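You operate a simulated robot arm through the tools that you are given. There is no shell and no other tool. Be economical: measure what you need, move in short steps, check, and stop when the job is done.

You run a simulated two-armed robot. Do the job below in one go: nothing can be reset, and whatever is moved stays where it is left.

## Task
Finish press B's stopped stroke at speed 20 with both black buttons.
Fine: speed and reset first; then zero the count and stop the motor.

Only the result counts: the job must be done as asked and must still hold three seconds after the hand-in. Knocking over, shifting, dropping, spilling or breaking anything else fails it.

## Robot
Two 7-joint arms with two-finger parallel grippers on one trunk, on a base that drives. Base frame: it is fixed to the floor where the robot stands at the start and does not move with it; the origin is under the middle of the robot, x ahead of it, y to its left, z up. Readings come in cm, rad, newtons and seconds.
The left shoulder is at the start at [7, 16.3, 124.5], the right one opposite. With the tool pointing down near the work surface each hand reaches from about 40 to 88 cm from the robot's upright axis, wherever it stands, measured 20 degrees to its own side. Places, roughly: B stop button farther from A [250, 110, 150]; B stop button nearer press A [130, -20, 150]; press b blue lever [360, 40, 110]; press b red lever [290, 110, 90]; press b stroke button [60, -30, 80]; press b yellow lever [350, 50, 110]; stand batch knob [50, -20, 70]; stand mode knob [70, 0, 80]; stand speed knob [60, -10, 70]; stand stop button [60, -20, 90]; yellow A key [-175, -350, 100]. Payload 3.43 kg a hand.
Tool frame (each hand has its own): the origin (TCP) lies between the finger pads and is the grasp point; the fingertips stand 3.4 cm ahead of it; z points along the fingers, y is the line along which they close. Largest opening 12.8 cm; finger width 2.4, thickness 1.2; the body of the gripper, 4.8 by 13 cm, starts 9.6 cm behind the TCP.
Orientation is that of the tool frame in the base frame, as [roll, pitch, yaw] about the fixed x, y, z axes, in that order (R = Rz(yaw) Ry(pitch) Rx(roll)). With the fingers straight down and closing along the base's y, the tool's x points along the base's -x, its y along +y and its z along -z.

## Interface
- The arms move only by the tool jog_arm. It takes "left_targets", "right_targets" or both (then of equal length, played together; a hand with none holds still); each is a list of rows, each an object (a shift or turn left out is 0, a gripper value left out holds the last) with "xyz": the shift along the tool's x, y, z in cm, a list of three; "angular": the turn, a rotation vector about the tool's x, y, z in rad, a list of three. In form: [{"xyz": [x, y, z], "angular": [rx, ry, rz]}, ...]. A call has 1 to 20 rows; each row is the pose to reach, as a shift and turn from the pose commanded when the call began, along the tool's axes at that moment. "left_gripper" and "right_gripper" are, for a hand that has rows, the finger opening in cm, from 0 to 12.8, set as the call begins (left out, the last holds). Each row takes 0.2 s and may step no farther than 5 cm and 0.15 rad from the row before; otherwise, or with a gripper value out of range, the whole call is refused. Where a pose cannot be reached the arm comes as near as it can. A force on the tool above 40 N (or 10 N above the force at the start of the call, whichever is more), or a blocked arm, ends the call early, and 0.2 s more pass. The fingers move at their own pace (about 15.3 cm/s each) and stop on an object; they squeeze with about 21 N. The grip force told is the motor's: it shows also when the fingers shut on nothing. Time passes only in rows, and 0.2 s behind the last, so rows that repeat a pose let the fingers close. The reply holds the time, the measured pose of the TCP, the force on the tool along the base axes, the opening and the grip force, in the units named above and with some noise, with the torque about the TCP (base axes, N m) and any sound that the robot's microphone picked up.
- Cameras (640 x 400 px; columns grow to the right, rows downward): "scene" is now at [12.64, -3.82, 146.2]; the picture's right is [-0.45, -0.89, 0.00], its down [-0.58, 0.29, -0.76] and it looks along [0.68, -0.34, -0.65] (base axes); focal length 273 px, centre (320, 200). "left" rides on the left gripper at [7.6, 1.1, -16] in its tool frame; the picture's right is [-0.15, 0.99, 0.00], its down [-0.88, -0.13, -0.46] and it looks along [-0.45, -0.07, 0.89] (tool axes); focal length 234 px, centre (320, 200). "right" rides on the right gripper at [7.6, -1.1, -16] in its tool frame; the picture's right is [0.15, 0.99, 0.00], its down [-0.88, 0.13, -0.46] and it looks along [-0.45, 0.07, 0.89] (tool axes); focal length 234 px, centre (320, 200). There is no depth. A picture from a camera that has moved, and an enlarged one, comes with that camera's place and axes in the base frame and with its lens.
- snapshot(camera): a new picture of that camera. No time passes.
- lift_body(by): slides the trunk up (or, below 0, down) by that many cm; the arms and the scene camera ride with it, the base frame stays. It gives what a move gives, with no picture.
- roll_base(legs): drives the robot by 1 to 6 legs, each [ahead, left, turn to the left] in cm, cm and rad, along the robot's own axes; the way and the turn of a leg run together, so that a leg with both is an arc; at most 150 cm and 3.142 rad a leg. The arms and the cameras ride along, it lands a little off, and it stops where it bumps. It gives what a move gives.
- head_to(pan, tilt): turns the head with the scene camera to pan (to the left, within 1.501 rad either way) and tilt (down, from -0.506 to 1.204), counted from straight ahead of the robot. It gives what a move gives.
- close_up(camera, box): a new picture of the part [left, top, right, bottom] of that camera's present view, enlarged. No time passes.
- sign_off(): hands the job in; it is judged then, once.

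Work in short steps. Places have to be worked out from the pictures, the camera data and where the tool is seen: move nearer, look again, correct. Check each grasp and each placing, and mend what went wrong. You have 120 turns and 100 pictures in all, those below and enlarged ones among them. Open the grippers and draw the arms clear of the work before you hand the job in, unless the task says otherwise; then end with one line.

The tools are called after "Call:" as a command line: name --argument value ..., lists and objects as JSON in quotes. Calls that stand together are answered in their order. jog_arm: Moves the arms, as the interface text tells. Its arguments: {"type":"object","properties":{"left_targets":{"type":"array","items":{"type":"object","properties":{"xyz":{"type":"array","items":{"type":"number"}},"angular":{"type":"array","items":{"type":"number"}}}}},"left_gripper":{"type":"number"},"right_targets":{"type":"array","items":{"type":"object","properties":{"xyz":{"type":"array","items":{"type":"number"}},"angular":{"type":"array","items":{"type":"number"}}}}},"right_gripper":{"type":"number"}},"required":[]} The other tools are called the same way: lift_body (by) slides the trunk up or down; roll_base (legs) drives the base; head_to (pan, tilt) turns the head that bears the scene camera; snapshot (camera) takes a picture; close_up (camera, box) takes an enlarged picture of a part of a camera's view; sign_off () hands the job in.

At the start:

```text
clock: 0.0
left_ee_pos: [62.84, 3.71, 112.9]
left_orientation: [3.141, -0.001, 3.142]
left_ft_force: [-0.4, -0.5, 0.7]
left_moment: [0.0, -0.05, -0.01]
left_grip_width: 12.8
left_gripper_force: 0.1
right_ee_pos: [44.4, -42.87, 116.31]
right_orientation: [3.141, 0.0, -3.141]
right_ft_force: [-0.6, -0.8, -0.2]
right_moment: [0.03, -0.04, 0.03]
right_grip_width: 12.78
right_gripper_force: 0.1
trunk travel left (down, up): [-72.5, 21.5]
robot x, y, heading: [-0.12, -0.14, 0.0]
head pan, tilt: [-0.464, 0.703]
```

scene: 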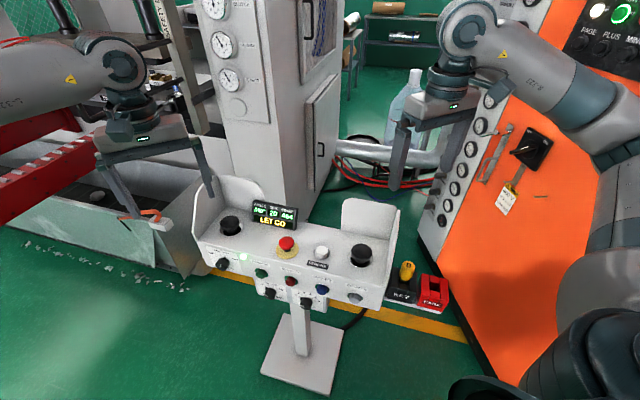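
right: 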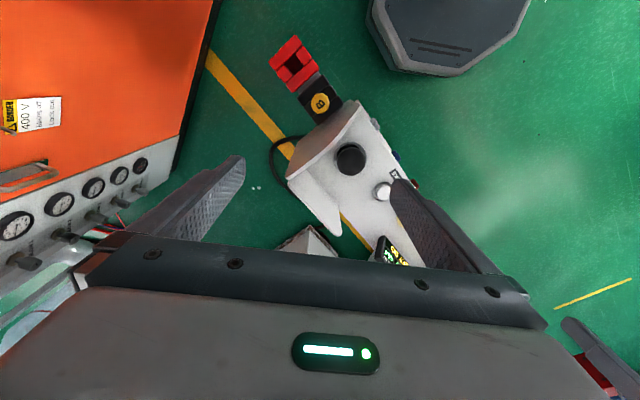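
left: 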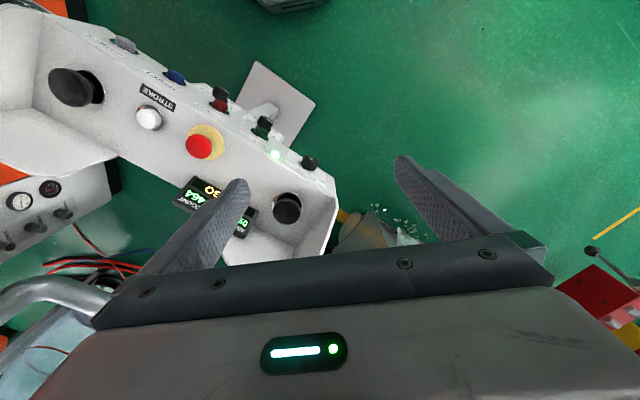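

The stand stands ahead with display "LET GO". I take enlarged pictures to read the labels.

Call:
close_up --camera "scene" --box '[180, 170, 460, 345]'

Call:
close_up --camera "scene" --box '[240, 190, 320, 240]'

Call:
close_up --camera "left" --box '[20, 20, 340, 220]'

```text
2.29 times, centred on (320, 258) of scene
camera zoom: at [12.64, -3.82, 146.2], right [-0.45, -0.89, 0.0], down [-0.58, 0.29, -0.76], along [0.68, -0.34, -0.65], focal length 623 px, centre (320, 69)
```

zoom: 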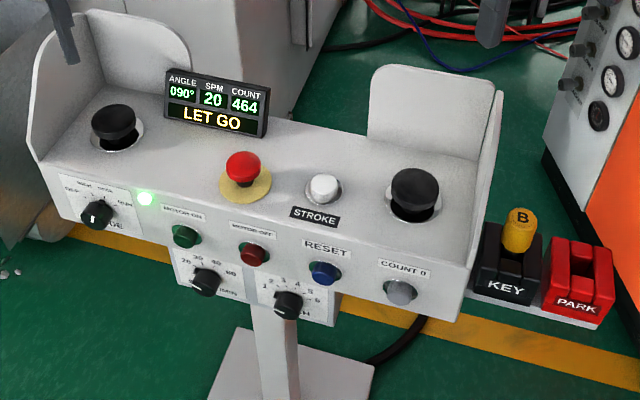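

```text
8.00 times, centred on (280, 215) of scene
camera zoom: at [12.64, -3.82, 146.2], right [-0.45, -0.89, 0.0], down [-0.58, 0.29, -0.76], along [0.68, -0.34, -0.65], focal length 2181 px, centre (640, 80)
```

zoom: 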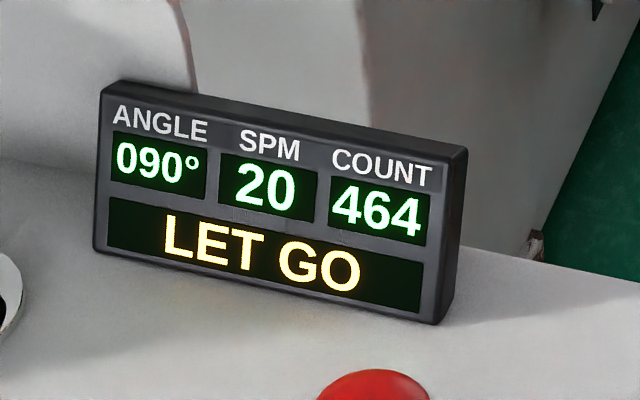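

```text
2.00 times, centred on (180, 120) of left
camera zoom: at [55.24, 4.89, 128.89], right [0.15, 0.99, 0.0], down [0.88, -0.13, 0.46], along [0.45, -0.07, -0.89], focal length 468 px, centre (600, 360)
```

zoom: 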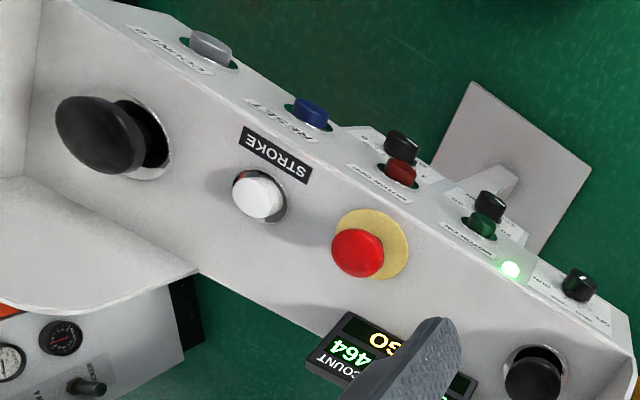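

Display: 90°, SPM 20, count 464, "LET GO". I look closely at the knobs and the black buttons.

Call:
close_up --camera "scene" --box '[204, 244, 268, 284]'

Call:
close_up --camera "scene" --box '[250, 272, 330, 322]'

Call:
close_up --camera "scene" --box '[200, 200, 280, 250]'

Call:
close_up --camera "scene" --box '[320, 225, 400, 275]'

Call:
head_to --pan 0.3 --tilt 0.2

Call:
snapshot --camera "scene"

```text
10.00 times, centred on (236, 264) of scene
camera zoom: at [12.64, -3.82, 146.2], right [-0.45, -0.89, 0.0], down [-0.58, 0.29, -0.76], along [0.68, -0.34, -0.65], focal length 2726 px, centre (1160, -440)
```

zoom: 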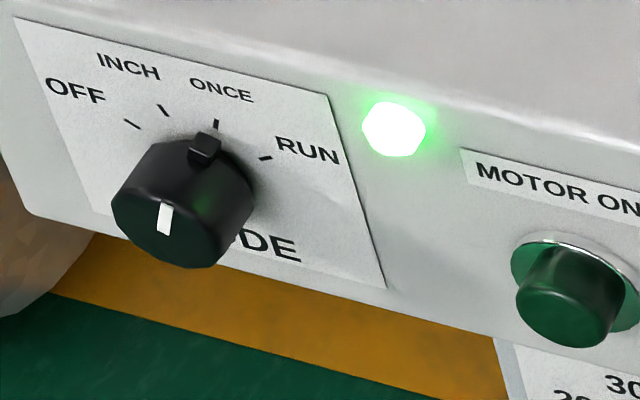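

```text
8.00 times, centred on (290, 297) of scene
camera zoom: at [12.64, -3.82, 146.2], right [-0.45, -0.89, 0.0], down [-0.58, 0.29, -0.76], along [0.68, -0.34, -0.65], focal length 2181 px, centre (560, -576)
```

zoom: 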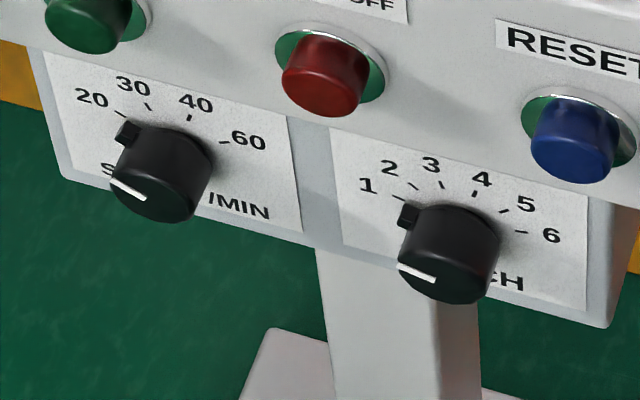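

```text
8.00 times, centred on (240, 225) of scene
camera zoom: at [12.64, -3.82, 146.2], right [-0.45, -0.89, 0.0], down [-0.58, 0.29, -0.76], along [0.68, -0.34, -0.65], focal length 2181 px, centre (960, 0)
```

zoom: 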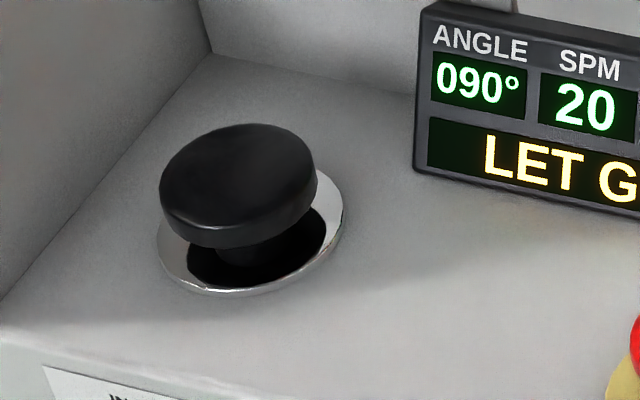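

```text
8.00 times, centred on (360, 250) of scene
camera zoom: at [12.64, -3.82, 146.2], right [-0.45, -0.89, 0.0], down [-0.58, 0.29, -0.76], along [0.68, -0.34, -0.65], focal length 2181 px, centre (0, -200)
```

zoom: 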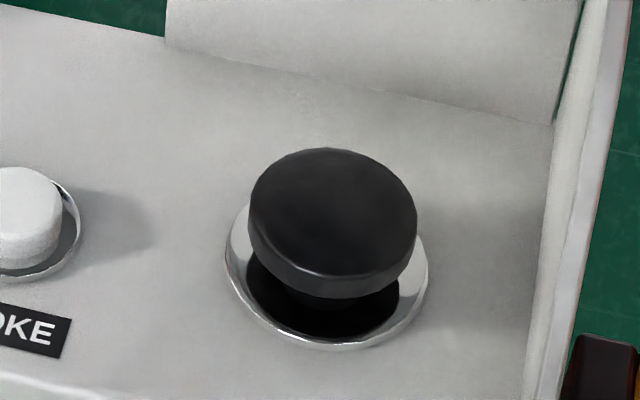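

```text
clock: 1.1
left_ee_pos: [62.76, 3.68, 112.9]
left_orientation: [-3.141, -0.001, -3.141]
left_ft_force: [-0.3, -0.7, 0.0]
left_moment: [0.01, -0.03, 0.01]
left_grip_width: 12.81
left_gripper_force: 0.1
right_ee_pos: [44.28, -42.95, 116.38]
right_orientation: [-3.14, 0.0, 3.141]
right_ft_force: [1.0, 0.6, -0.1]
right_moment: [-0.02, 0.01, 0.03]
right_grip_width: 12.79
right_gripper_force: 0.0
trunk travel left (down, up): [-72.5, 21.5]
robot x, y, heading: [-0.39, 0.13, -0.001]
head pan, tilt: [0.3, 0.201]
```

```text
89 pictures are left
camera scene: at [13.96, 2.72, 150.77], right [0.29, -0.96, 0.0], down [-0.19, -0.06, -0.98], along [0.94, 0.29, -0.2], focal length 273 px, centre (320, 200)
```

scene: 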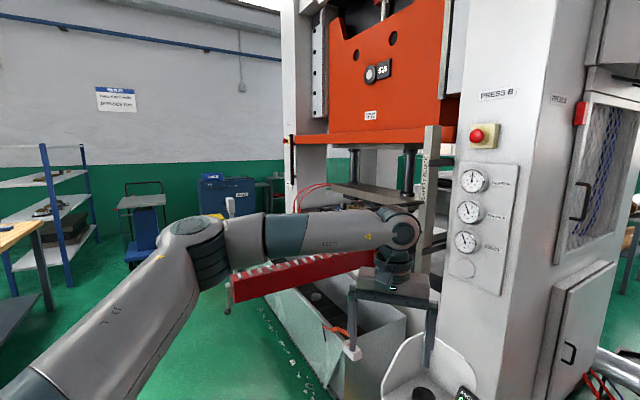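

Both knobs show ONCE and 20; the motor lamp is lit. I check the press itself for obstructions or pressed stops.

Call:
close_up --camera "scene" --box '[280, 60, 536, 220]'

Call:
close_up --camera "scene" --box '[200, 200, 456, 360]'

Call:
close_up --camera "left" --box '[200, 140, 360, 240]'

Call:
close_up --camera "left" --box '[30, 40, 190, 140]'

Call:
head_to --pan -0.464 --tilt 0.6

```text
2.50 times, centred on (408, 140) of scene
camera zoom: at [13.96, 2.72, 150.77], right [0.29, -0.96, 0.0], down [-0.19, -0.06, -0.98], along [0.94, 0.29, -0.2], focal length 682 px, centre (100, 350)
```

zoom: 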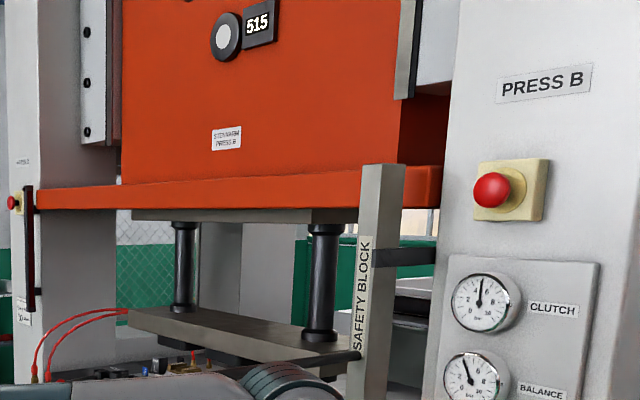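

```text
2.50 times, centred on (328, 280) of scene
camera zoom: at [13.96, 2.72, 150.77], right [0.29, -0.96, 0.0], down [-0.19, -0.06, -0.98], along [0.94, 0.29, -0.2], focal length 682 px, centre (300, 0)
```

zoom: 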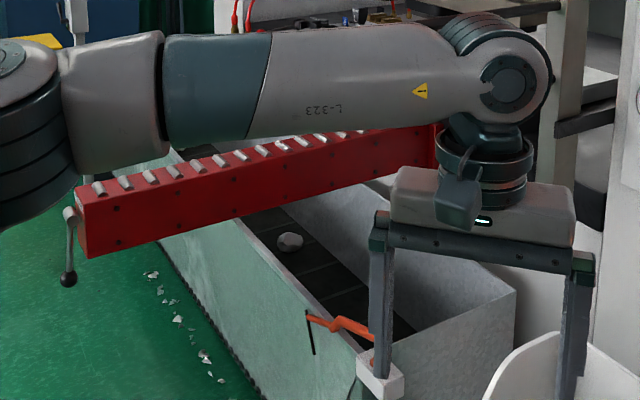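

```text
4.00 times, centred on (280, 190) of left
camera zoom: at [55.24, 4.89, 128.9], right [0.15, 0.99, 0.0], down [0.88, -0.13, 0.46], along [0.45, -0.07, -0.89], focal length 937 px, centre (480, 240)
```

zoom: 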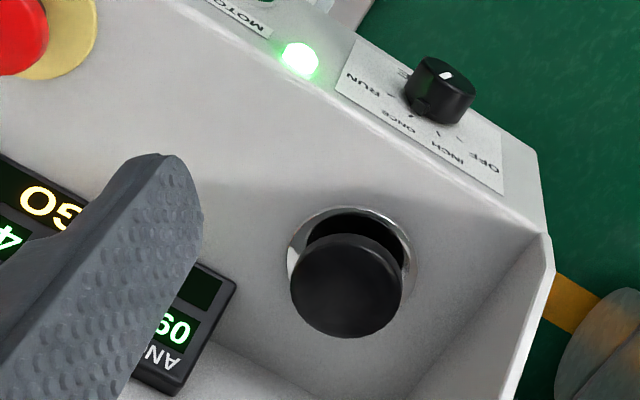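

```text
4.00 times, centred on (110, 90) of left
camera zoom: at [55.24, 4.89, 128.9], right [0.15, 0.99, 0.0], down [0.88, -0.13, 0.46], along [0.45, -0.07, -0.89], focal length 937 px, centre (1160, 640)
```

zoom: 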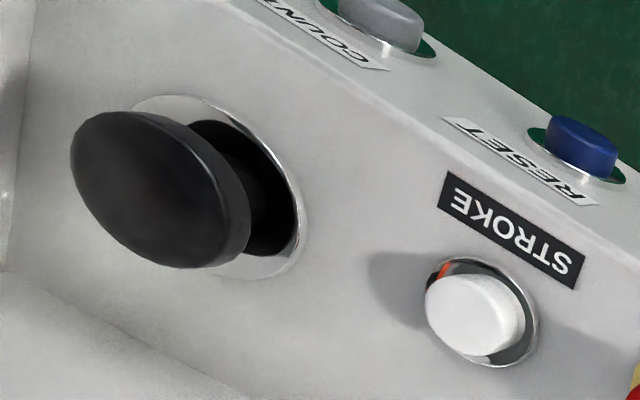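

```text
clock: 2.2
left_ee_pos: [62.65, 3.68, 112.87]
left_orientation: [3.142, 0.0, -3.138]
left_ft_force: [0.3, -0.4, 0.4]
left_moment: [-0.04, -0.03, -0.02]
left_grip_width: 12.8
left_gripper_force: 0.0
right_ee_pos: [44.33, -42.97, 116.38]
right_orientation: [-3.14, 0.001, -3.141]
right_ft_force: [-0.1, 0.3, -0.9]
right_moment: [0.0, -0.03, 0.02]
right_grip_width: 12.8
right_gripper_force: 0.0
trunk travel left (down, up): [-72.5, 21.5]
robot x, y, heading: [0.14, -0.03, -0.001]
head pan, tilt: [-0.464, 0.6]
```

Triangulated, the black button rings lie at about (50,-36,83.5) and (78.6,-6,83.7), so the operator side faces (-0.72,0.69). I drive to stand square before the stand, about 66 cm off.

Call:
roll_base --legs '[[16.5, 24.7, 0], [0, 0, -0.76]]'

Call:
head_to --pan 0 --tilt 0.75

Call:
snapshot --camera "scene"

Call:
snapshot --camera "left"

Call:
snapshot --camera "right"

```text
clock: 6.3
left_ee_pos: [64.32, -16.36, 112.88]
left_orientation: [3.141, 0.001, 2.379]
left_ft_force: [0.8, 0.5, -0.4]
left_moment: [-0.01, 0.04, 0.01]
left_grip_width: 12.78
left_gripper_force: 0.0
right_ee_pos: [18.59, -37.22, 116.31]
right_orientation: [-3.14, 0.001, 2.375]
right_ft_force: [-0.7, -0.4, -0.8]
right_moment: [0.01, -0.03, 0.01]
right_grip_width: 12.8
right_gripper_force: 0.0
trunk travel left (down, up): [-72.5, 21.5]
robot x, y, heading: [16.15, 24.63, -0.766]
head pan, tilt: [-0.464, 0.6]
```

```text
clock: 7.2
left_ee_pos: [64.32, -16.31, 112.85]
left_orientation: [-3.141, 0.0, 2.376]
left_ft_force: [-0.3, -0.4, 0.9]
left_moment: [0.0, -0.03, 0.0]
left_grip_width: 12.79
left_gripper_force: 0.1
right_ee_pos: [18.61, -37.16, 116.36]
right_orientation: [3.141, 0.0, 2.376]
right_ft_force: [0.2, 0.1, -0.2]
right_moment: [0.02, 0.02, -0.01]
right_grip_width: 12.8
right_gripper_force: 0.1
trunk travel left (down, up): [-72.5, 21.5]
robot x, y, heading: [16.86, 24.54, -0.762]
head pan, tilt: [0.0, 0.75]
```

```text
84 pictures are left
camera scene: at [26.09, 15.31, 145.82], right [-0.69, -0.72, 0.0], down [-0.49, 0.47, -0.73], along [0.53, -0.51, -0.68], focal length 273 px, centre (320, 200)
```

scene: 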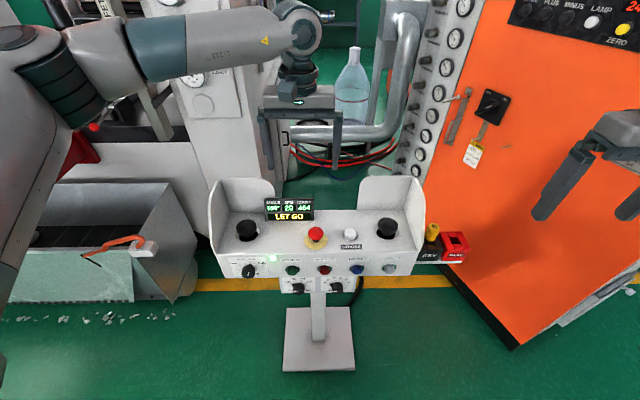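

```text
83 pictures are left
camera left: at [59.62, -10.17, 128.9], right [0.79, 0.61, 0.0], down [0.55, -0.7, 0.46], along [0.28, -0.36, -0.89], focal length 234 px, centre (320, 200)
```

left: 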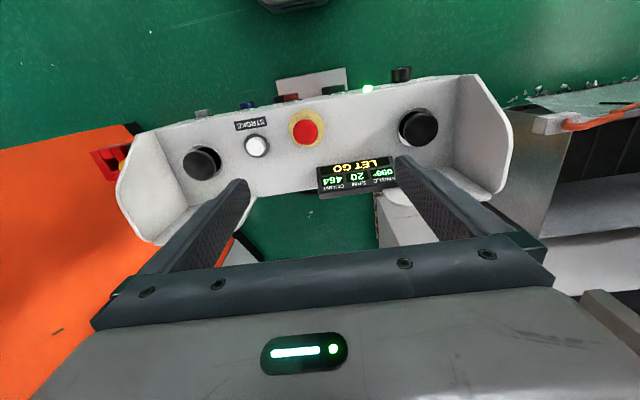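

```text
82 pictures are left
camera right: at [12.47, -32.75, 132.19], right [0.58, 0.81, 0.0], down [0.72, -0.52, 0.46], along [0.37, -0.26, -0.89], focal length 234 px, centre (320, 200)
```

right: 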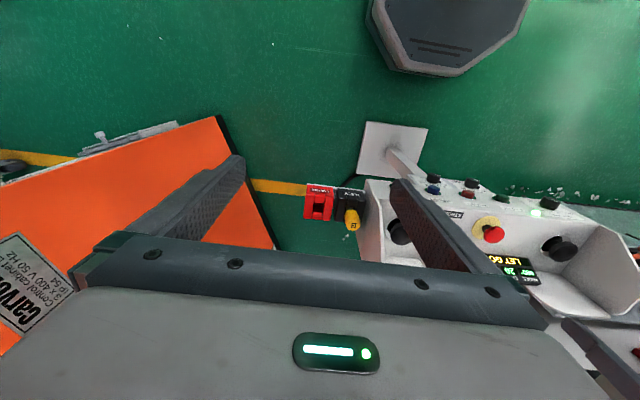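

The robot is now square with the stand. I enlarge for exact button positions.

Call:
close_up --camera "scene" --box '[200, 165, 440, 315]'

Call:
close_up --camera "left" --box '[160, 60, 480, 260]'

Call:
close_up --camera "right" --box '[400, 130, 640, 280]'

```text
2.67 times, centred on (320, 240) of scene
camera zoom: at [26.09, 15.31, 145.82], right [-0.69, -0.72, 0.0], down [-0.49, 0.47, -0.73], along [0.53, -0.51, -0.68], focal length 727 px, centre (320, 93)
```

zoom: 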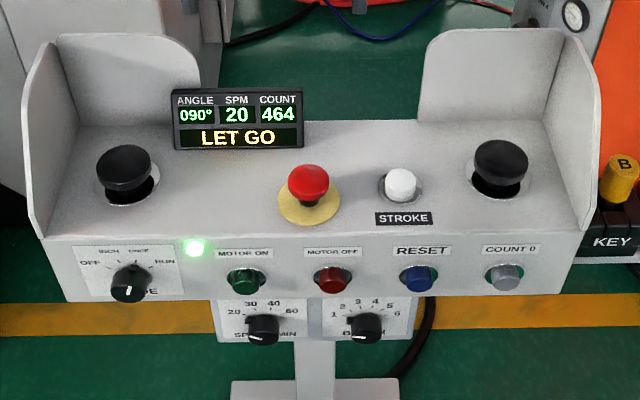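

```text
2.00 times, centred on (320, 160) of left
camera zoom: at [59.62, -10.17, 128.9], right [0.79, 0.61, 0.0], down [0.55, -0.7, 0.46], along [0.28, -0.36, -0.89], focal length 468 px, centre (320, 280)
```

zoom: 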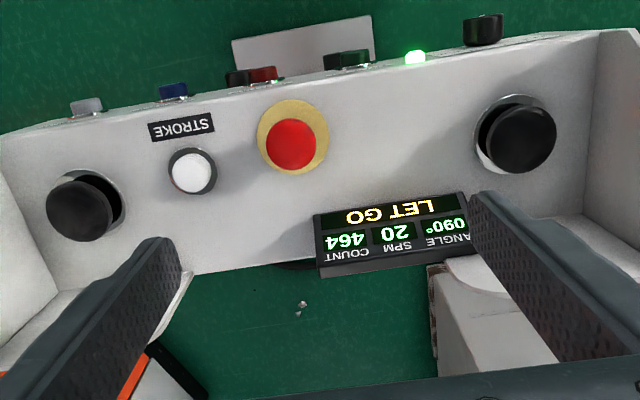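

```text
2.67 times, centred on (520, 205) of right
camera zoom: at [12.47, -32.75, 132.19], right [0.58, 0.81, 0.0], down [0.72, -0.52, 0.46], along [0.37, -0.26, -0.89], focal length 624 px, centre (-213, 187)
```

zoom: 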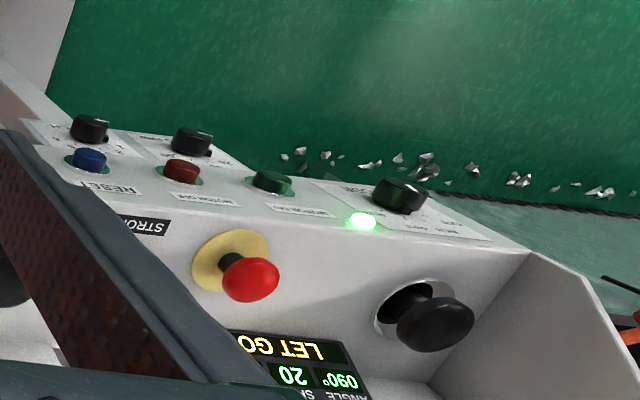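

Estimates in the robot's own frame (ahead, left, z): black rings (66,±20.6,83.7), caps' tops about z 88. RESET cap is at (57.6,-11,77), COUNT 0 at (57.6,-20,77), MOTOR OFF at (57.6,-1.3,77). I close both grippers, bring the left hand over its black button and the right one in front of RESET.

Call:
jog_arm --left_gripper 0 --right_gripper 0 --left_targets '[{"xyz": [0, 4, 0]}, {"xyz": [0, 8, 0]}, {"xyz": [0, 12, 0]}, {"xyz": [-1, 16, 0]}, {"xyz": [-3.2, 17.4, 0]}, {"xyz": [-3.2, 17.4, 0]}, {"xyz": [-3.2, 17.4, 0]}, {"xyz": [-3.2, 17.4, 0]}, {"xyz": [-3.2, 17.4, 0]}, {"xyz": [-3.2, 17.4, 0]}, {"xyz": [-3.2, 17.4, 0]}, {"xyz": [-3.2, 17.4, 0]}, {"xyz": [-3.2, 17.4, 0]}, {"xyz": [-3.2, 17.4, 0]}, {"xyz": [-3.2, 17.4, 0]}]' --right_targets '[{"xyz": [0, 4.6, 0]}, {"xyz": [0, 9.2, 0]}, {"xyz": [0, 13.8, 0]}, {"xyz": [0, 18.4, 0]}, {"xyz": [-0.5, 23, 0]}, {"xyz": [-1.5, 27.6, 0]}, {"xyz": [-2.8, 32.2, 0]}, {"xyz": [-2.8, 32.2, 4.8]}, {"xyz": [-2.8, 32.2, 9.6]}, {"xyz": [-2.8, 32.2, 14.4]}, {"xyz": [-2.8, 32.2, 19.2]}, {"xyz": [-2.8, 32.2, 24]}, {"xyz": [-2.8, 32.2, 28.8]}, {"xyz": [-2.8, 32.2, 33.4]}, {"xyz": [-2.8, 32.2, 37.9]}]'

Call:
snapshot --camera "scene"

Call:
snapshot --camera "right"

Call:
snapshot --camera "left"

```text
clock: 10.4
left_ee_pos: [78.72, -5.67, 112.82]
left_orientation: [3.14, 0.0, 2.378]
left_ft_force: [-0.1, 0.0, 0.0]
left_moment: [-0.02, 0.02, 0.04]
left_grip_width: 0.01
left_gripper_force: 21.2
right_ee_pos: [43.03, -15.93, 78.33]
right_orientation: [-3.141, 0.002, 2.375]
right_ft_force: [0.1, -0.3, 0.1]
right_moment: [-0.02, -0.03, -0.03]
right_grip_width: 0.0
right_gripper_force: 20.8
trunk travel left (down, up): [-72.5, 21.5]
robot x, y, heading: [16.62, 24.28, -0.769]
head pan, tilt: [0.0, 0.75]
```

```text
78 pictures are left
camera scene: at [26.13, 15.29, 145.82], right [-0.69, -0.72, 0.0], down [-0.49, 0.47, -0.73], along [0.53, -0.51, -0.68], focal length 273 px, centre (320, 200)
```

scene: 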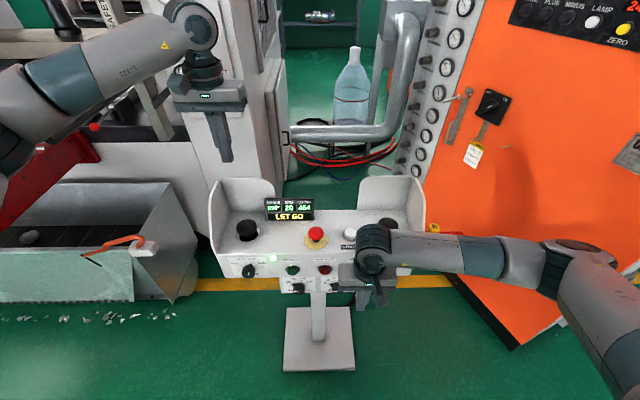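

```text
77 pictures are left
camera right: at [36.8, -11.52, 94.14], right [0.58, 0.81, 0.0], down [0.72, -0.52, 0.46], along [0.37, -0.26, -0.89], focal length 234 px, centre (320, 200)
```

right: 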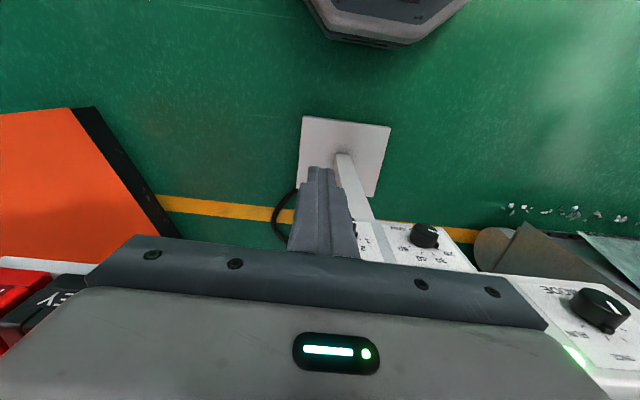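

```text
76 pictures are left
camera left: at [73.94, 0.39, 128.83], right [0.79, 0.61, 0.0], down [0.55, -0.7, 0.46], along [0.28, -0.36, -0.89], focal length 234 px, centre (320, 200)
```

left: 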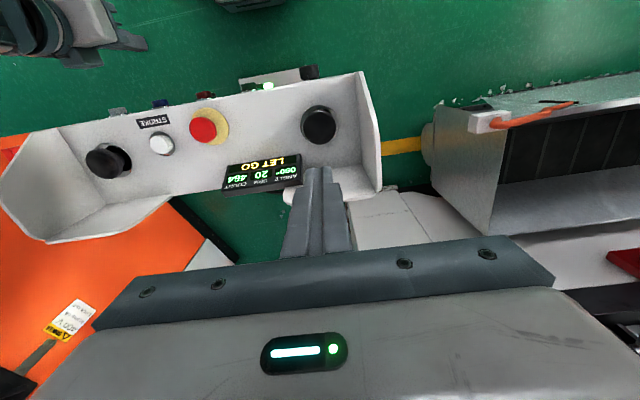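

The right hand stands in front of RESET about 8 cm short. I advance 6.5 cm in small steps and read the force.

Call:
jog_arm --right_targets '[{"xyz": [-2, 0, 0]}, {"xyz": [-4, 0, 0]}, {"xyz": [-5.5, 0, 0]}, {"xyz": [-6.5, 0, 0]}]'

Call:
close_up --camera "left" --box '[60, 40, 380, 240]'

Call:
close_up --camera "scene" --box '[200, 165, 440, 315]'

```text
clock: 11.4
left_ee_pos: [78.56, -5.71, 112.64]
left_orientation: [3.142, -0.001, 2.377]
left_ft_force: [0.9, -0.1, 0.2]
left_moment: [-0.01, -0.02, 0.01]
left_grip_width: 0.0
left_gripper_force: 20.5
right_ee_pos: [47.78, -20.34, 78.53]
right_orientation: [3.141, -0.002, 2.374]
right_ft_force: [-1.1, 0.0, 0.2]
right_moment: [0.01, 0.01, 0.02]
right_grip_width: 0.0
right_gripper_force: 20.6
trunk travel left (down, up): [-72.5, 21.5]
robot x, y, heading: [16.69, 24.45, -0.766]
head pan, tilt: [0.0, 0.75]
```

```text
2.00 times, centred on (220, 140) of left
camera zoom: at [73.95, 0.4, 128.83], right [0.79, 0.61, 0.0], down [0.55, -0.7, 0.46], along [0.28, -0.36, -0.89], focal length 468 px, centre (520, 320)
```

zoom: 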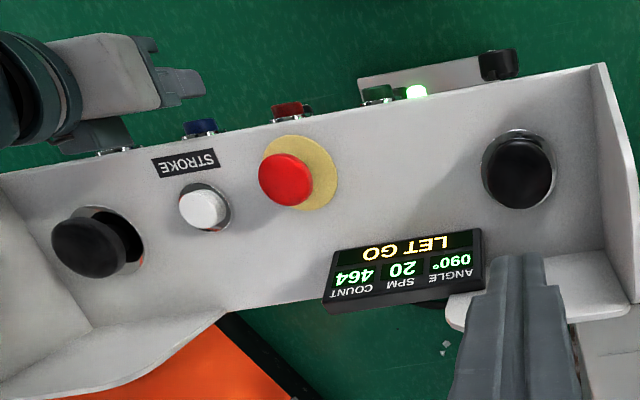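

```text
2.67 times, centred on (320, 240) of scene
camera zoom: at [26.14, 15.3, 145.81], right [-0.69, -0.72, 0.0], down [-0.49, 0.47, -0.73], along [0.53, -0.51, -0.68], focal length 727 px, centre (320, 93)
```

zoom: 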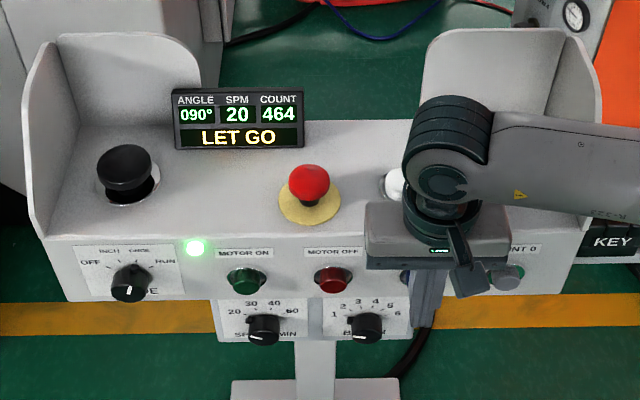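

The hand is at ahead 53.5 with no contact yet. I press on in half-centimetre steps, then return.

Call:
jog_arm --right_targets '[{"xyz": [-0.5, 0, 0]}, {"xyz": [-1, 0, 0]}, {"xyz": [-1.5, 0, 0]}, {"xyz": [-2, 0, 0]}]'

Call:
close_up --camera "left" --box '[60, 40, 380, 240]'

```text
clock: 12.4
left_ee_pos: [78.51, -5.74, 112.85]
left_orientation: [-3.142, 0.0, 2.379]
left_ft_force: [0.2, -0.3, 0.1]
left_moment: [-0.01, 0.02, 0.02]
left_grip_width: 0.02
left_gripper_force: 20.7
right_ee_pos: [49.16, -21.68, 78.5]
right_orientation: [-3.141, -0.001, 2.375]
right_ft_force: [-0.3, -0.2, 0.2]
right_moment: [0.02, -0.01, 0.0]
right_grip_width: 0.01
right_gripper_force: 21.0
trunk travel left (down, up): [-72.5, 21.5]
robot x, y, heading: [16.47, 24.55, -0.764]
head pan, tilt: [0.0, 0.75]
```

```text
2.00 times, centred on (220, 140) of left
camera zoom: at [73.94, 0.41, 128.84], right [0.79, 0.61, 0.0], down [0.55, -0.7, 0.46], along [0.28, -0.36, -0.89], focal length 468 px, centre (520, 320)
```

zoom: 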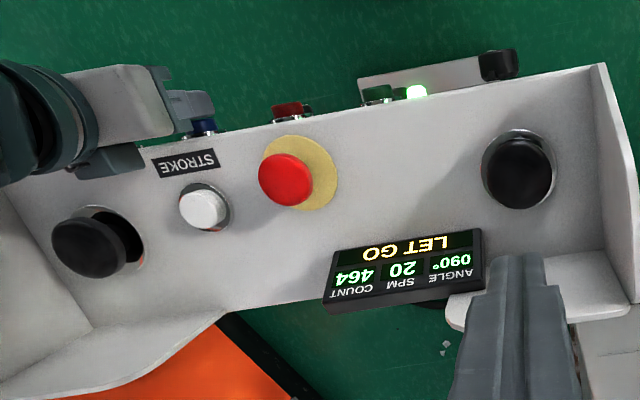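

The finger is just in front of the blue cap. I go on in 0.3 cm steps.

Call:
jog_arm --right_targets '[{"xyz": [-0.3, 0, 0]}, {"xyz": [-0.6, 0, 0]}, {"xyz": [-0.9, 0, 0]}, {"xyz": [-1.2, 0, 0]}]'

Call:
close_up --camera "left" --box '[60, 40, 380, 240]'

```text
clock: 13.4
left_ee_pos: [78.43, -5.63, 112.96]
left_orientation: [3.141, 0.001, 2.379]
left_ft_force: [-0.3, 0.2, 0.3]
left_moment: [0.01, 0.0, -0.01]
left_grip_width: 0.01
left_gripper_force: 20.8
right_ee_pos: [49.72, -22.27, 78.53]
right_orientation: [-3.141, -0.001, 2.377]
right_ft_force: [-13.4, 14.8, 4.7]
right_moment: [0.39, 0.11, -0.01]
right_grip_width: 0.01
right_gripper_force: 21.1
trunk travel left (down, up): [-72.5, 21.5]
robot x, y, heading: [16.66, 24.43, -0.766]
head pan, tilt: [0.0, 0.75]
heard: click
```

```text
2.00 times, centred on (220, 140) of left
camera zoom: at [73.73, 0.64, 128.97], right [0.79, 0.61, 0.0], down [0.54, -0.7, 0.46], along [0.28, -0.36, -0.89], focal length 468 px, centre (520, 320)
```

zoom: 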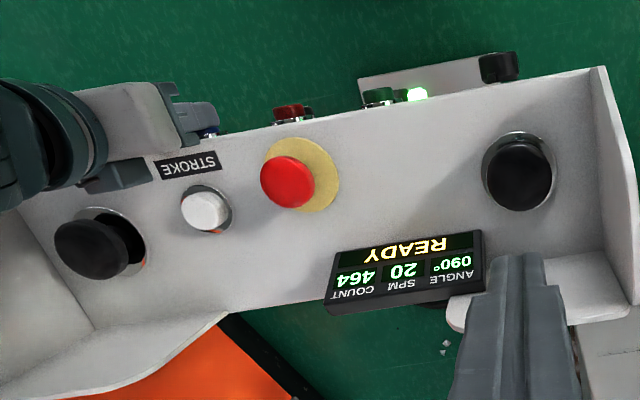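

A click sounded and the display reads READY at SPM 20. I withdraw the right hand, raise it and bring it over its black button.

Call:
jog_arm --right_targets '[{"xyz": [2, 0, 0]}, {"xyz": [4, 0, 0]}, {"xyz": [4, 0, -5]}, {"xyz": [4, 0, -10]}, {"xyz": [4, 0, -15]}, {"xyz": [4, 0, -20]}, {"xyz": [4, 0, -25]}, {"xyz": [1, -3, -25]}, {"xyz": [-2, -6, -25]}, {"xyz": [-6, -9.4, -25]}, {"xyz": [-9.8, -9.4, -25]}, {"xyz": [-9.8, -9.4, -25]}]'

Call:
close_up --camera "scene" --box '[200, 165, 440, 315]'

Call:
close_up --camera "left" --box '[60, 40, 380, 240]'

Call:
snapshot --camera "right"

```text
refused: row 10 steps farther than a row can; nothing moved
```

```text
2.67 times, centred on (320, 240) of scene
camera zoom: at [25.89, 15.58, 145.85], right [-0.69, -0.72, 0.0], down [-0.49, 0.47, -0.73], along [0.53, -0.51, -0.68], focal length 727 px, centre (320, 93)
```

zoom: 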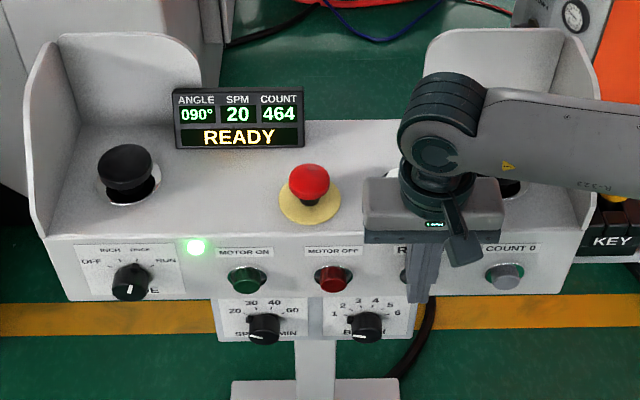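

```text
2.00 times, centred on (220, 140) of left
camera zoom: at [73.73, 0.64, 128.97], right [0.79, 0.61, 0.0], down [0.54, -0.7, 0.46], along [0.28, -0.36, -0.89], focal length 468 px, centre (520, 320)
```

zoom: 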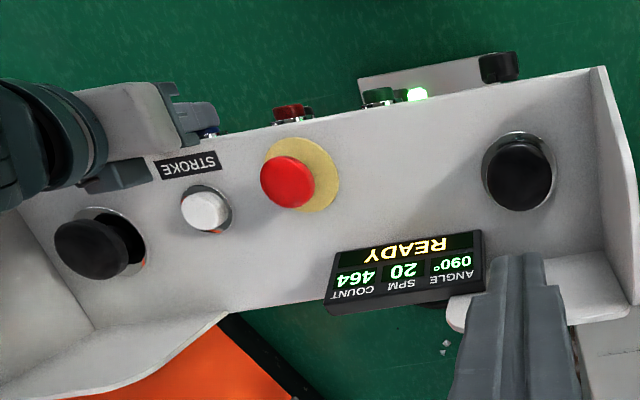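

```text
69 pictures are left
camera right: at [43.59, -17.93, 94.33], right [0.58, 0.82, 0.0], down [0.73, -0.52, 0.45], along [0.37, -0.26, -0.89], focal length 234 px, centre (320, 200)
```

right: 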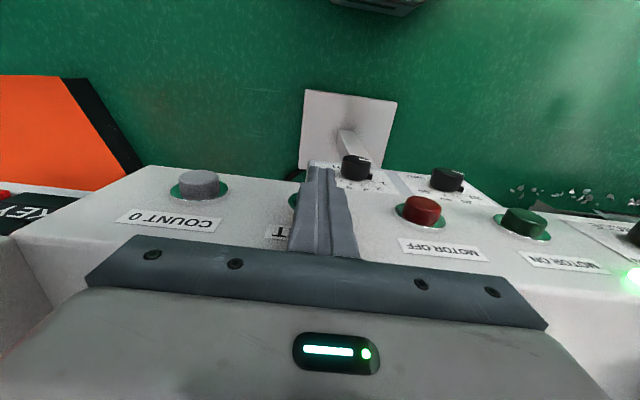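

One row was too long; nothing moved. I repeat with shorter rows.

Call:
jog_arm --right_targets '[{"xyz": [2, 0, 0]}, {"xyz": [4, 0, 0]}, {"xyz": [4, 0, -5]}, {"xyz": [4, 0, -10]}, {"xyz": [4, 0, -15]}, {"xyz": [4, 0, -20]}, {"xyz": [4, 0, -25]}, {"xyz": [1, -3, -25]}, {"xyz": [-2, -6, -25]}, {"xyz": [-5, -9, -25]}, {"xyz": [-9, -9.4, -25]}, {"xyz": [-9.8, -9.4, -25]}]'

Call:
close_up --camera "scene" --box '[200, 165, 440, 315]'

Call:
close_up --camera "left" --box '[60, 40, 380, 240]'

Call:
snapshot --camera "right"

```text
clock: 16.0
left_ee_pos: [78.47, -5.75, 112.87]
left_orientation: [-3.14, 0.001, 2.375]
left_ft_force: [-0.4, -0.2, 0.3]
left_moment: [-0.02, -0.02, 0.0]
left_grip_width: 0.0
left_gripper_force: 21.3
right_ee_pos: [50.64, -36.12, 103.46]
right_orientation: [3.141, -0.001, 2.376]
right_ft_force: [1.0, 0.2, 0.4]
right_moment: [0.02, -0.03, -0.02]
right_grip_width: 0.01
right_gripper_force: 20.9
trunk travel left (down, up): [-72.5, 21.5]
robot x, y, heading: [16.24, 24.67, -0.766]
head pan, tilt: [0.0, 0.75]
```

```text
2.67 times, centred on (320, 240) of scene
camera zoom: at [26.05, 15.34, 145.82], right [-0.69, -0.72, 0.0], down [-0.49, 0.47, -0.73], along [0.53, -0.51, -0.68], focal length 727 px, centre (320, 93)
```

zoom: 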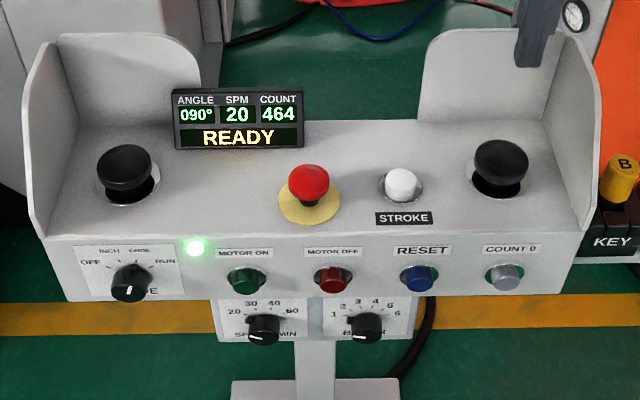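

```text
2.00 times, centred on (220, 140) of left
camera zoom: at [73.87, 0.43, 128.87], right [0.79, 0.61, 0.0], down [0.54, -0.7, 0.46], along [0.28, -0.36, -0.89], focal length 468 px, centre (520, 320)
```

zoom: 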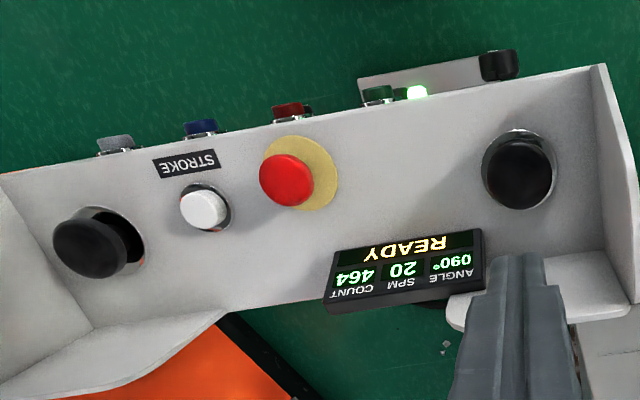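

```text
66 pictures are left
camera right: at [44.53, -31.78, 119.34], right [0.58, 0.81, 0.0], down [0.72, -0.52, 0.46], along [0.37, -0.26, -0.89], focal length 234 px, centre (320, 200)
```

right: 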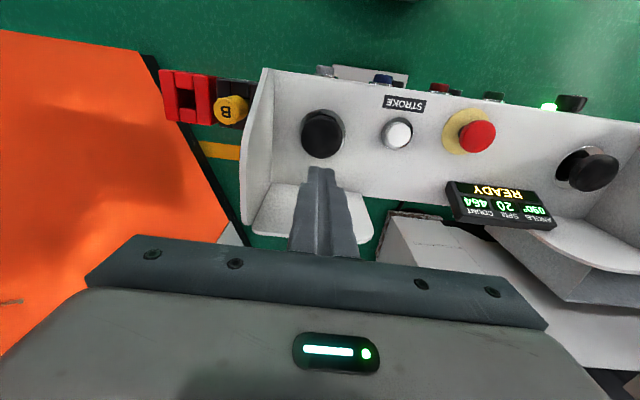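

The cap pixel positions say both caps lie about 1 cm nearer the robot than the hands. I shift by that and lower both hands to TCP z 92.5, tips roughly 1 cm above the caps.

Call:
jog_arm --left_targets '[{"xyz": [0.8, 0, 4.5]}, {"xyz": [0.8, 0, 9]}, {"xyz": [0.8, 0, 13]}, {"xyz": [0.8, 0, 17]}, {"xyz": [0.8, 0, 20.4]}, {"xyz": [0.8, 0, 20.4]}]' --right_targets '[{"xyz": [1.3, 0, 2]}, {"xyz": [1.3, 0, 4]}, {"xyz": [1.3, 0, 6.5]}, {"xyz": [1.3, 0, 9]}, {"xyz": [1.3, 0, 10.9]}, {"xyz": [1.3, 0, 10.9]}]'

Call:
close_up --camera "scene" --box '[200, 165, 440, 315]'

Call:
snapshot --camera "left"

Call:
snapshot --camera "right"

```text
clock: 17.4
left_ee_pos: [78.08, -5.58, 92.53]
left_orientation: [3.141, 0.0, 2.376]
left_ft_force: [0.0, -0.6, -0.2]
left_moment: [0.02, -0.01, -0.01]
left_grip_width: 0.02
left_gripper_force: 21.2
right_ee_pos: [49.35, -35.25, 92.59]
right_orientation: [3.141, 0.001, 2.375]
right_ft_force: [-0.5, 0.3, -0.1]
right_moment: [0.0, 0.0, 0.02]
right_grip_width: 0.0
right_gripper_force: 20.6
trunk travel left (down, up): [-72.5, 21.5]
robot x, y, heading: [16.6, 24.71, -0.763]
head pan, tilt: [0.0, 0.75]
```

```text
2.67 times, centred on (320, 240) of scene
camera zoom: at [26.06, 15.36, 145.82], right [-0.69, -0.72, 0.0], down [-0.49, 0.47, -0.73], along [0.53, -0.51, -0.68], focal length 727 px, centre (320, 93)
```

zoom: 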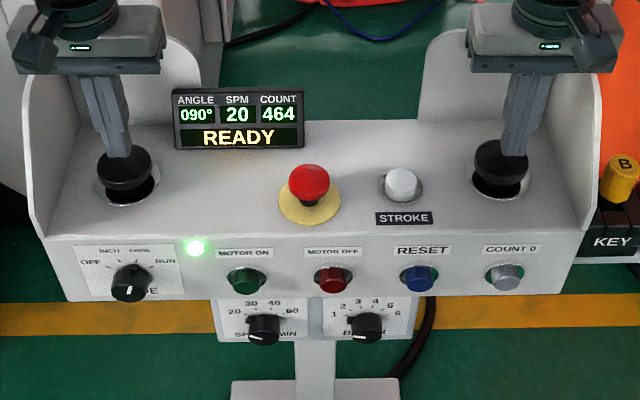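

```text
64 pictures are left
camera left: at [73.43, 0.66, 108.47], right [0.79, 0.61, 0.0], down [0.54, -0.7, 0.46], along [0.28, -0.36, -0.89], focal length 234 px, centre (320, 200)
```

left: 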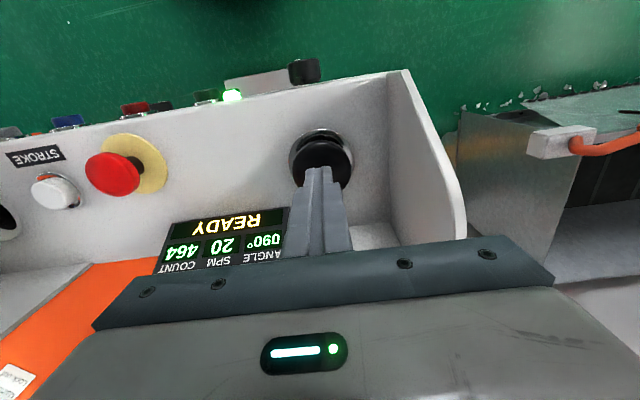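

```text
63 pictures are left
camera right: at [43.25, -30.88, 108.43], right [0.58, 0.81, 0.0], down [0.72, -0.52, 0.46], along [0.37, -0.27, -0.89], focal length 234 px, centre (320, 200)
```

right: 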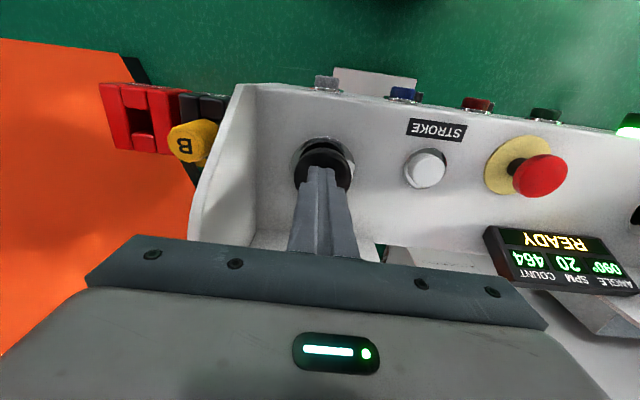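

Both fingertips are over their caps and the display is READY. I press both together in small steps and hold.

Call:
jog_arm --left_targets '[{"xyz": [0, 0, 0.6]}, {"xyz": [0, 0, 1.0]}, {"xyz": [0, 0, 1.4]}, {"xyz": [0, 0, 1.8]}, {"xyz": [0, 0, 2.2]}, {"xyz": [0, 0, 2.5]}, {"xyz": [0, 0, 2.5]}, {"xyz": [0, 0, 2.5]}, {"xyz": [0, 0, 2.5]}, {"xyz": [0, 0, 2.5]}, {"xyz": [0, 0, 2.5]}, {"xyz": [0, 0, 2.5]}, {"xyz": [0, 0, 2.5]}, {"xyz": [0, 0, 2.5]}, {"xyz": [0, 0, 2.5]}, {"xyz": [0, 0, 2.5]}, {"xyz": [0, 0, 2.5]}, {"xyz": [0, 0, 2.5]}, {"xyz": [0, 0, 2.5]}, {"xyz": [0, 0, 2.5]}]' --right_targets '[{"xyz": [0, 0, 0.6]}, {"xyz": [0, 0, 1.0]}, {"xyz": [0, 0, 1.4]}, {"xyz": [0, 0, 1.8]}, {"xyz": [0, 0, 2.2]}, {"xyz": [0, 0, 2.5]}, {"xyz": [0, 0, 2.5]}, {"xyz": [0, 0, 2.5]}, {"xyz": [0, 0, 2.5]}, {"xyz": [0, 0, 2.5]}, {"xyz": [0, 0, 2.5]}, {"xyz": [0, 0, 2.5]}, {"xyz": [0, 0, 2.5]}, {"xyz": [0, 0, 2.5]}, {"xyz": [0, 0, 2.5]}, {"xyz": [0, 0, 2.5]}, {"xyz": [0, 0, 2.5]}, {"xyz": [0, 0, 2.5]}, {"xyz": [0, 0, 2.5]}, {"xyz": [0, 0, 2.5]}]'

Call:
close_up --camera "scene" --box '[200, 165, 440, 315]'

```text
clock: 21.6
left_ee_pos: [78.1, -5.38, 89.91]
left_orientation: [-3.141, 0.0, 2.378]
left_ft_force: [2.4, -2.6, 5.4]
left_moment: [-0.03, -0.03, -0.01]
left_grip_width: 0.01
left_gripper_force: 20.9
right_ee_pos: [49.45, -35.01, 90.09]
right_orientation: [3.141, 0.001, 2.375]
right_ft_force: [2.3, 0.0, 4.0]
right_moment: [0.0, -0.1, -0.02]
right_grip_width: 0.0
right_gripper_force: 20.4
trunk travel left (down, up): [-72.5, 21.5]
robot x, y, heading: [16.31, 24.54, -0.765]
head pan, tilt: [0.0, 0.75]
heard: click, click
```

```text
2.67 times, centred on (320, 240) of scene
camera zoom: at [26.06, 15.36, 145.82], right [-0.69, -0.72, 0.0], down [-0.49, 0.47, -0.73], along [0.53, -0.51, -0.68], focal length 727 px, centre (320, 93)
```

zoom: 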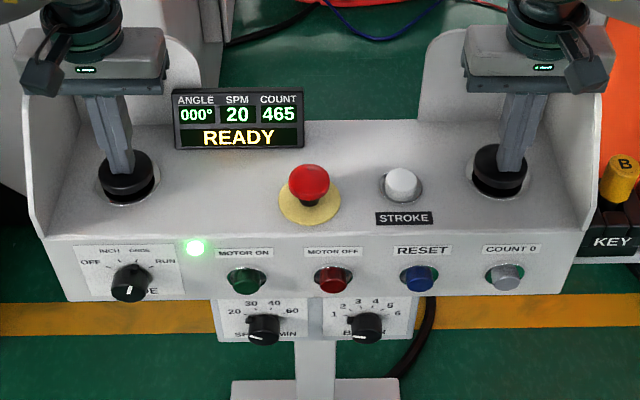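

The stroke finished: angle 000°, count 465, READY. I lift both hands, then bring the right one down in front of COUNT 0.

Call:
jog_arm --left_targets '[{"xyz": [0, 0, -4]}, {"xyz": [0, 0, -8]}, {"xyz": [0, 0, -12]}, {"xyz": [0, 0, -16]}, {"xyz": [0, 0, -20]}, {"xyz": [0, 0, -23]}, {"xyz": [0, 0, -23]}, {"xyz": [0, 0, -23]}, {"xyz": [0, 0, -23]}, {"xyz": [0, 0, -23]}, {"xyz": [0, 0, -23]}, {"xyz": [0, 0, -23]}, {"xyz": [0, 0, -23]}]' --right_targets '[{"xyz": [0, 0, -4]}, {"xyz": [0, 0, -8]}, {"xyz": [0, 0, -12]}, {"xyz": [4, 0.2, -13.4]}, {"xyz": [8, 0.2, -13.4]}, {"xyz": [12, 0.2, -13.4]}, {"xyz": [13.5, 0.2, -11]}, {"xyz": [13.5, 0.2, -6.5]}, {"xyz": [13.5, 0.2, -2]}, {"xyz": [13.5, 0.2, 2.5]}, {"xyz": [13.5, 0.2, 7]}, {"xyz": [13.5, 0.2, 11.6]}, {"xyz": [13.5, 0.2, 11.6]}]'

Call:
close_up --camera "left" --box '[60, 40, 380, 240]'

Call:
snapshot --camera "right"

```text
clock: 24.4
left_ee_pos: [78.24, -5.46, 113.02]
left_orientation: [3.141, -0.001, 2.376]
left_ft_force: [-0.1, -0.1, 0.1]
left_moment: [-0.01, 0.02, 0.0]
left_grip_width: 0.04
left_gripper_force: 20.6
right_ee_pos: [39.9, -25.72, 78.37]
right_orientation: [3.141, 0.001, 2.375]
right_ft_force: [0.3, -0.5, -0.2]
right_moment: [0.0, -0.02, -0.01]
right_grip_width: 0.02
right_gripper_force: 21.4
trunk travel left (down, up): [-72.5, 21.5]
robot x, y, heading: [16.23, 24.84, -0.767]
head pan, tilt: [0.0, 0.75]
```

```text
2.00 times, centred on (220, 140) of left
camera zoom: at [73.52, 0.73, 129.09], right [0.79, 0.61, 0.0], down [0.55, -0.7, 0.46], along [0.28, -0.36, -0.89], focal length 468 px, centre (520, 320)
```

zoom: 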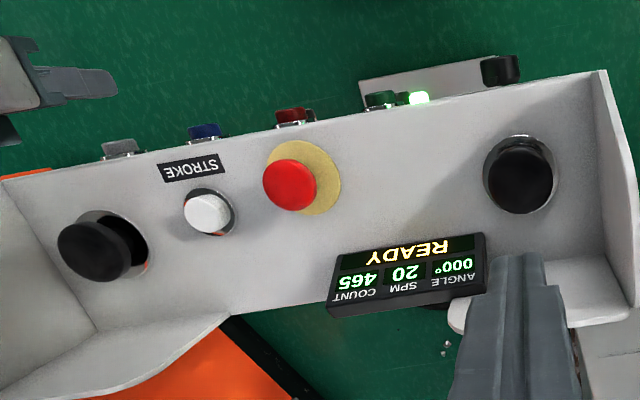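

```text
60 pictures are left
camera right: at [33.79, -21.37, 94.22], right [0.58, 0.81, 0.0], down [0.72, -0.52, 0.46], along [0.37, -0.26, -0.89], focal length 234 px, centre (320, 200)
```

right: 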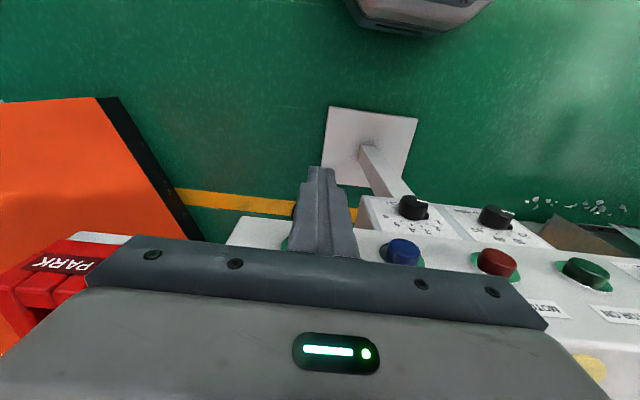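

The hand is 5 cm short of the pressed depth found at RESET, in line with COUNT 0. I press to the same depth.

Call:
jog_arm --right_targets '[{"xyz": [-2, 0, 0]}, {"xyz": [-3.5, 0, 0]}, {"xyz": [-4, 0, 0]}, {"xyz": [-4.3, 0, 0]}, {"xyz": [-4.6, 0, 0]}, {"xyz": [-4.9, 0, 0]}, {"xyz": [-5.2, 0, 0]}]'

Call:
close_up --camera "left" --box '[60, 40, 380, 240]'

```text
clock: 26.0
left_ee_pos: [78.05, -5.18, 113.17]
left_orientation: [-3.142, 0.003, 2.377]
left_ft_force: [-0.2, 0.5, 0.2]
left_moment: [-0.03, 0.0, -0.03]
left_grip_width: 0.0
left_gripper_force: 21.1
right_ee_pos: [43.35, -29.02, 78.5]
right_orientation: [-3.141, -0.003, 2.375]
right_ft_force: [-14.4, 13.8, 1.0]
right_moment: [0.28, 0.2, -0.04]
right_grip_width: 0.0
right_gripper_force: 21.2
trunk travel left (down, up): [-72.5, 21.5]
robot x, y, heading: [16.49, 24.53, -0.768]
head pan, tilt: [0.0, 0.75]
heard: click
```

```text
2.00 times, centred on (220, 140) of left
camera zoom: at [73.32, 0.86, 129.2], right [0.79, 0.61, 0.0], down [0.54, -0.7, 0.46], along [0.28, -0.36, -0.89], focal length 468 px, centre (520, 320)
```

zoom: 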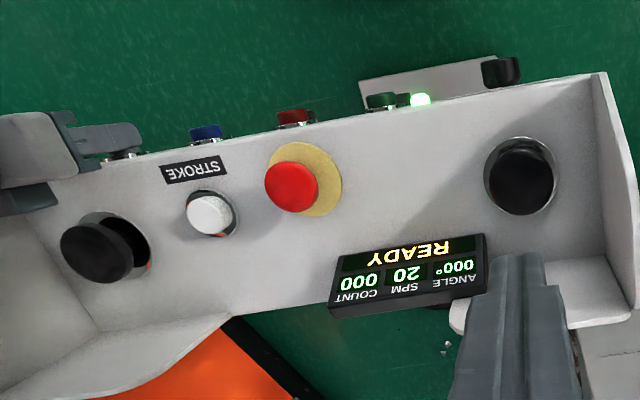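

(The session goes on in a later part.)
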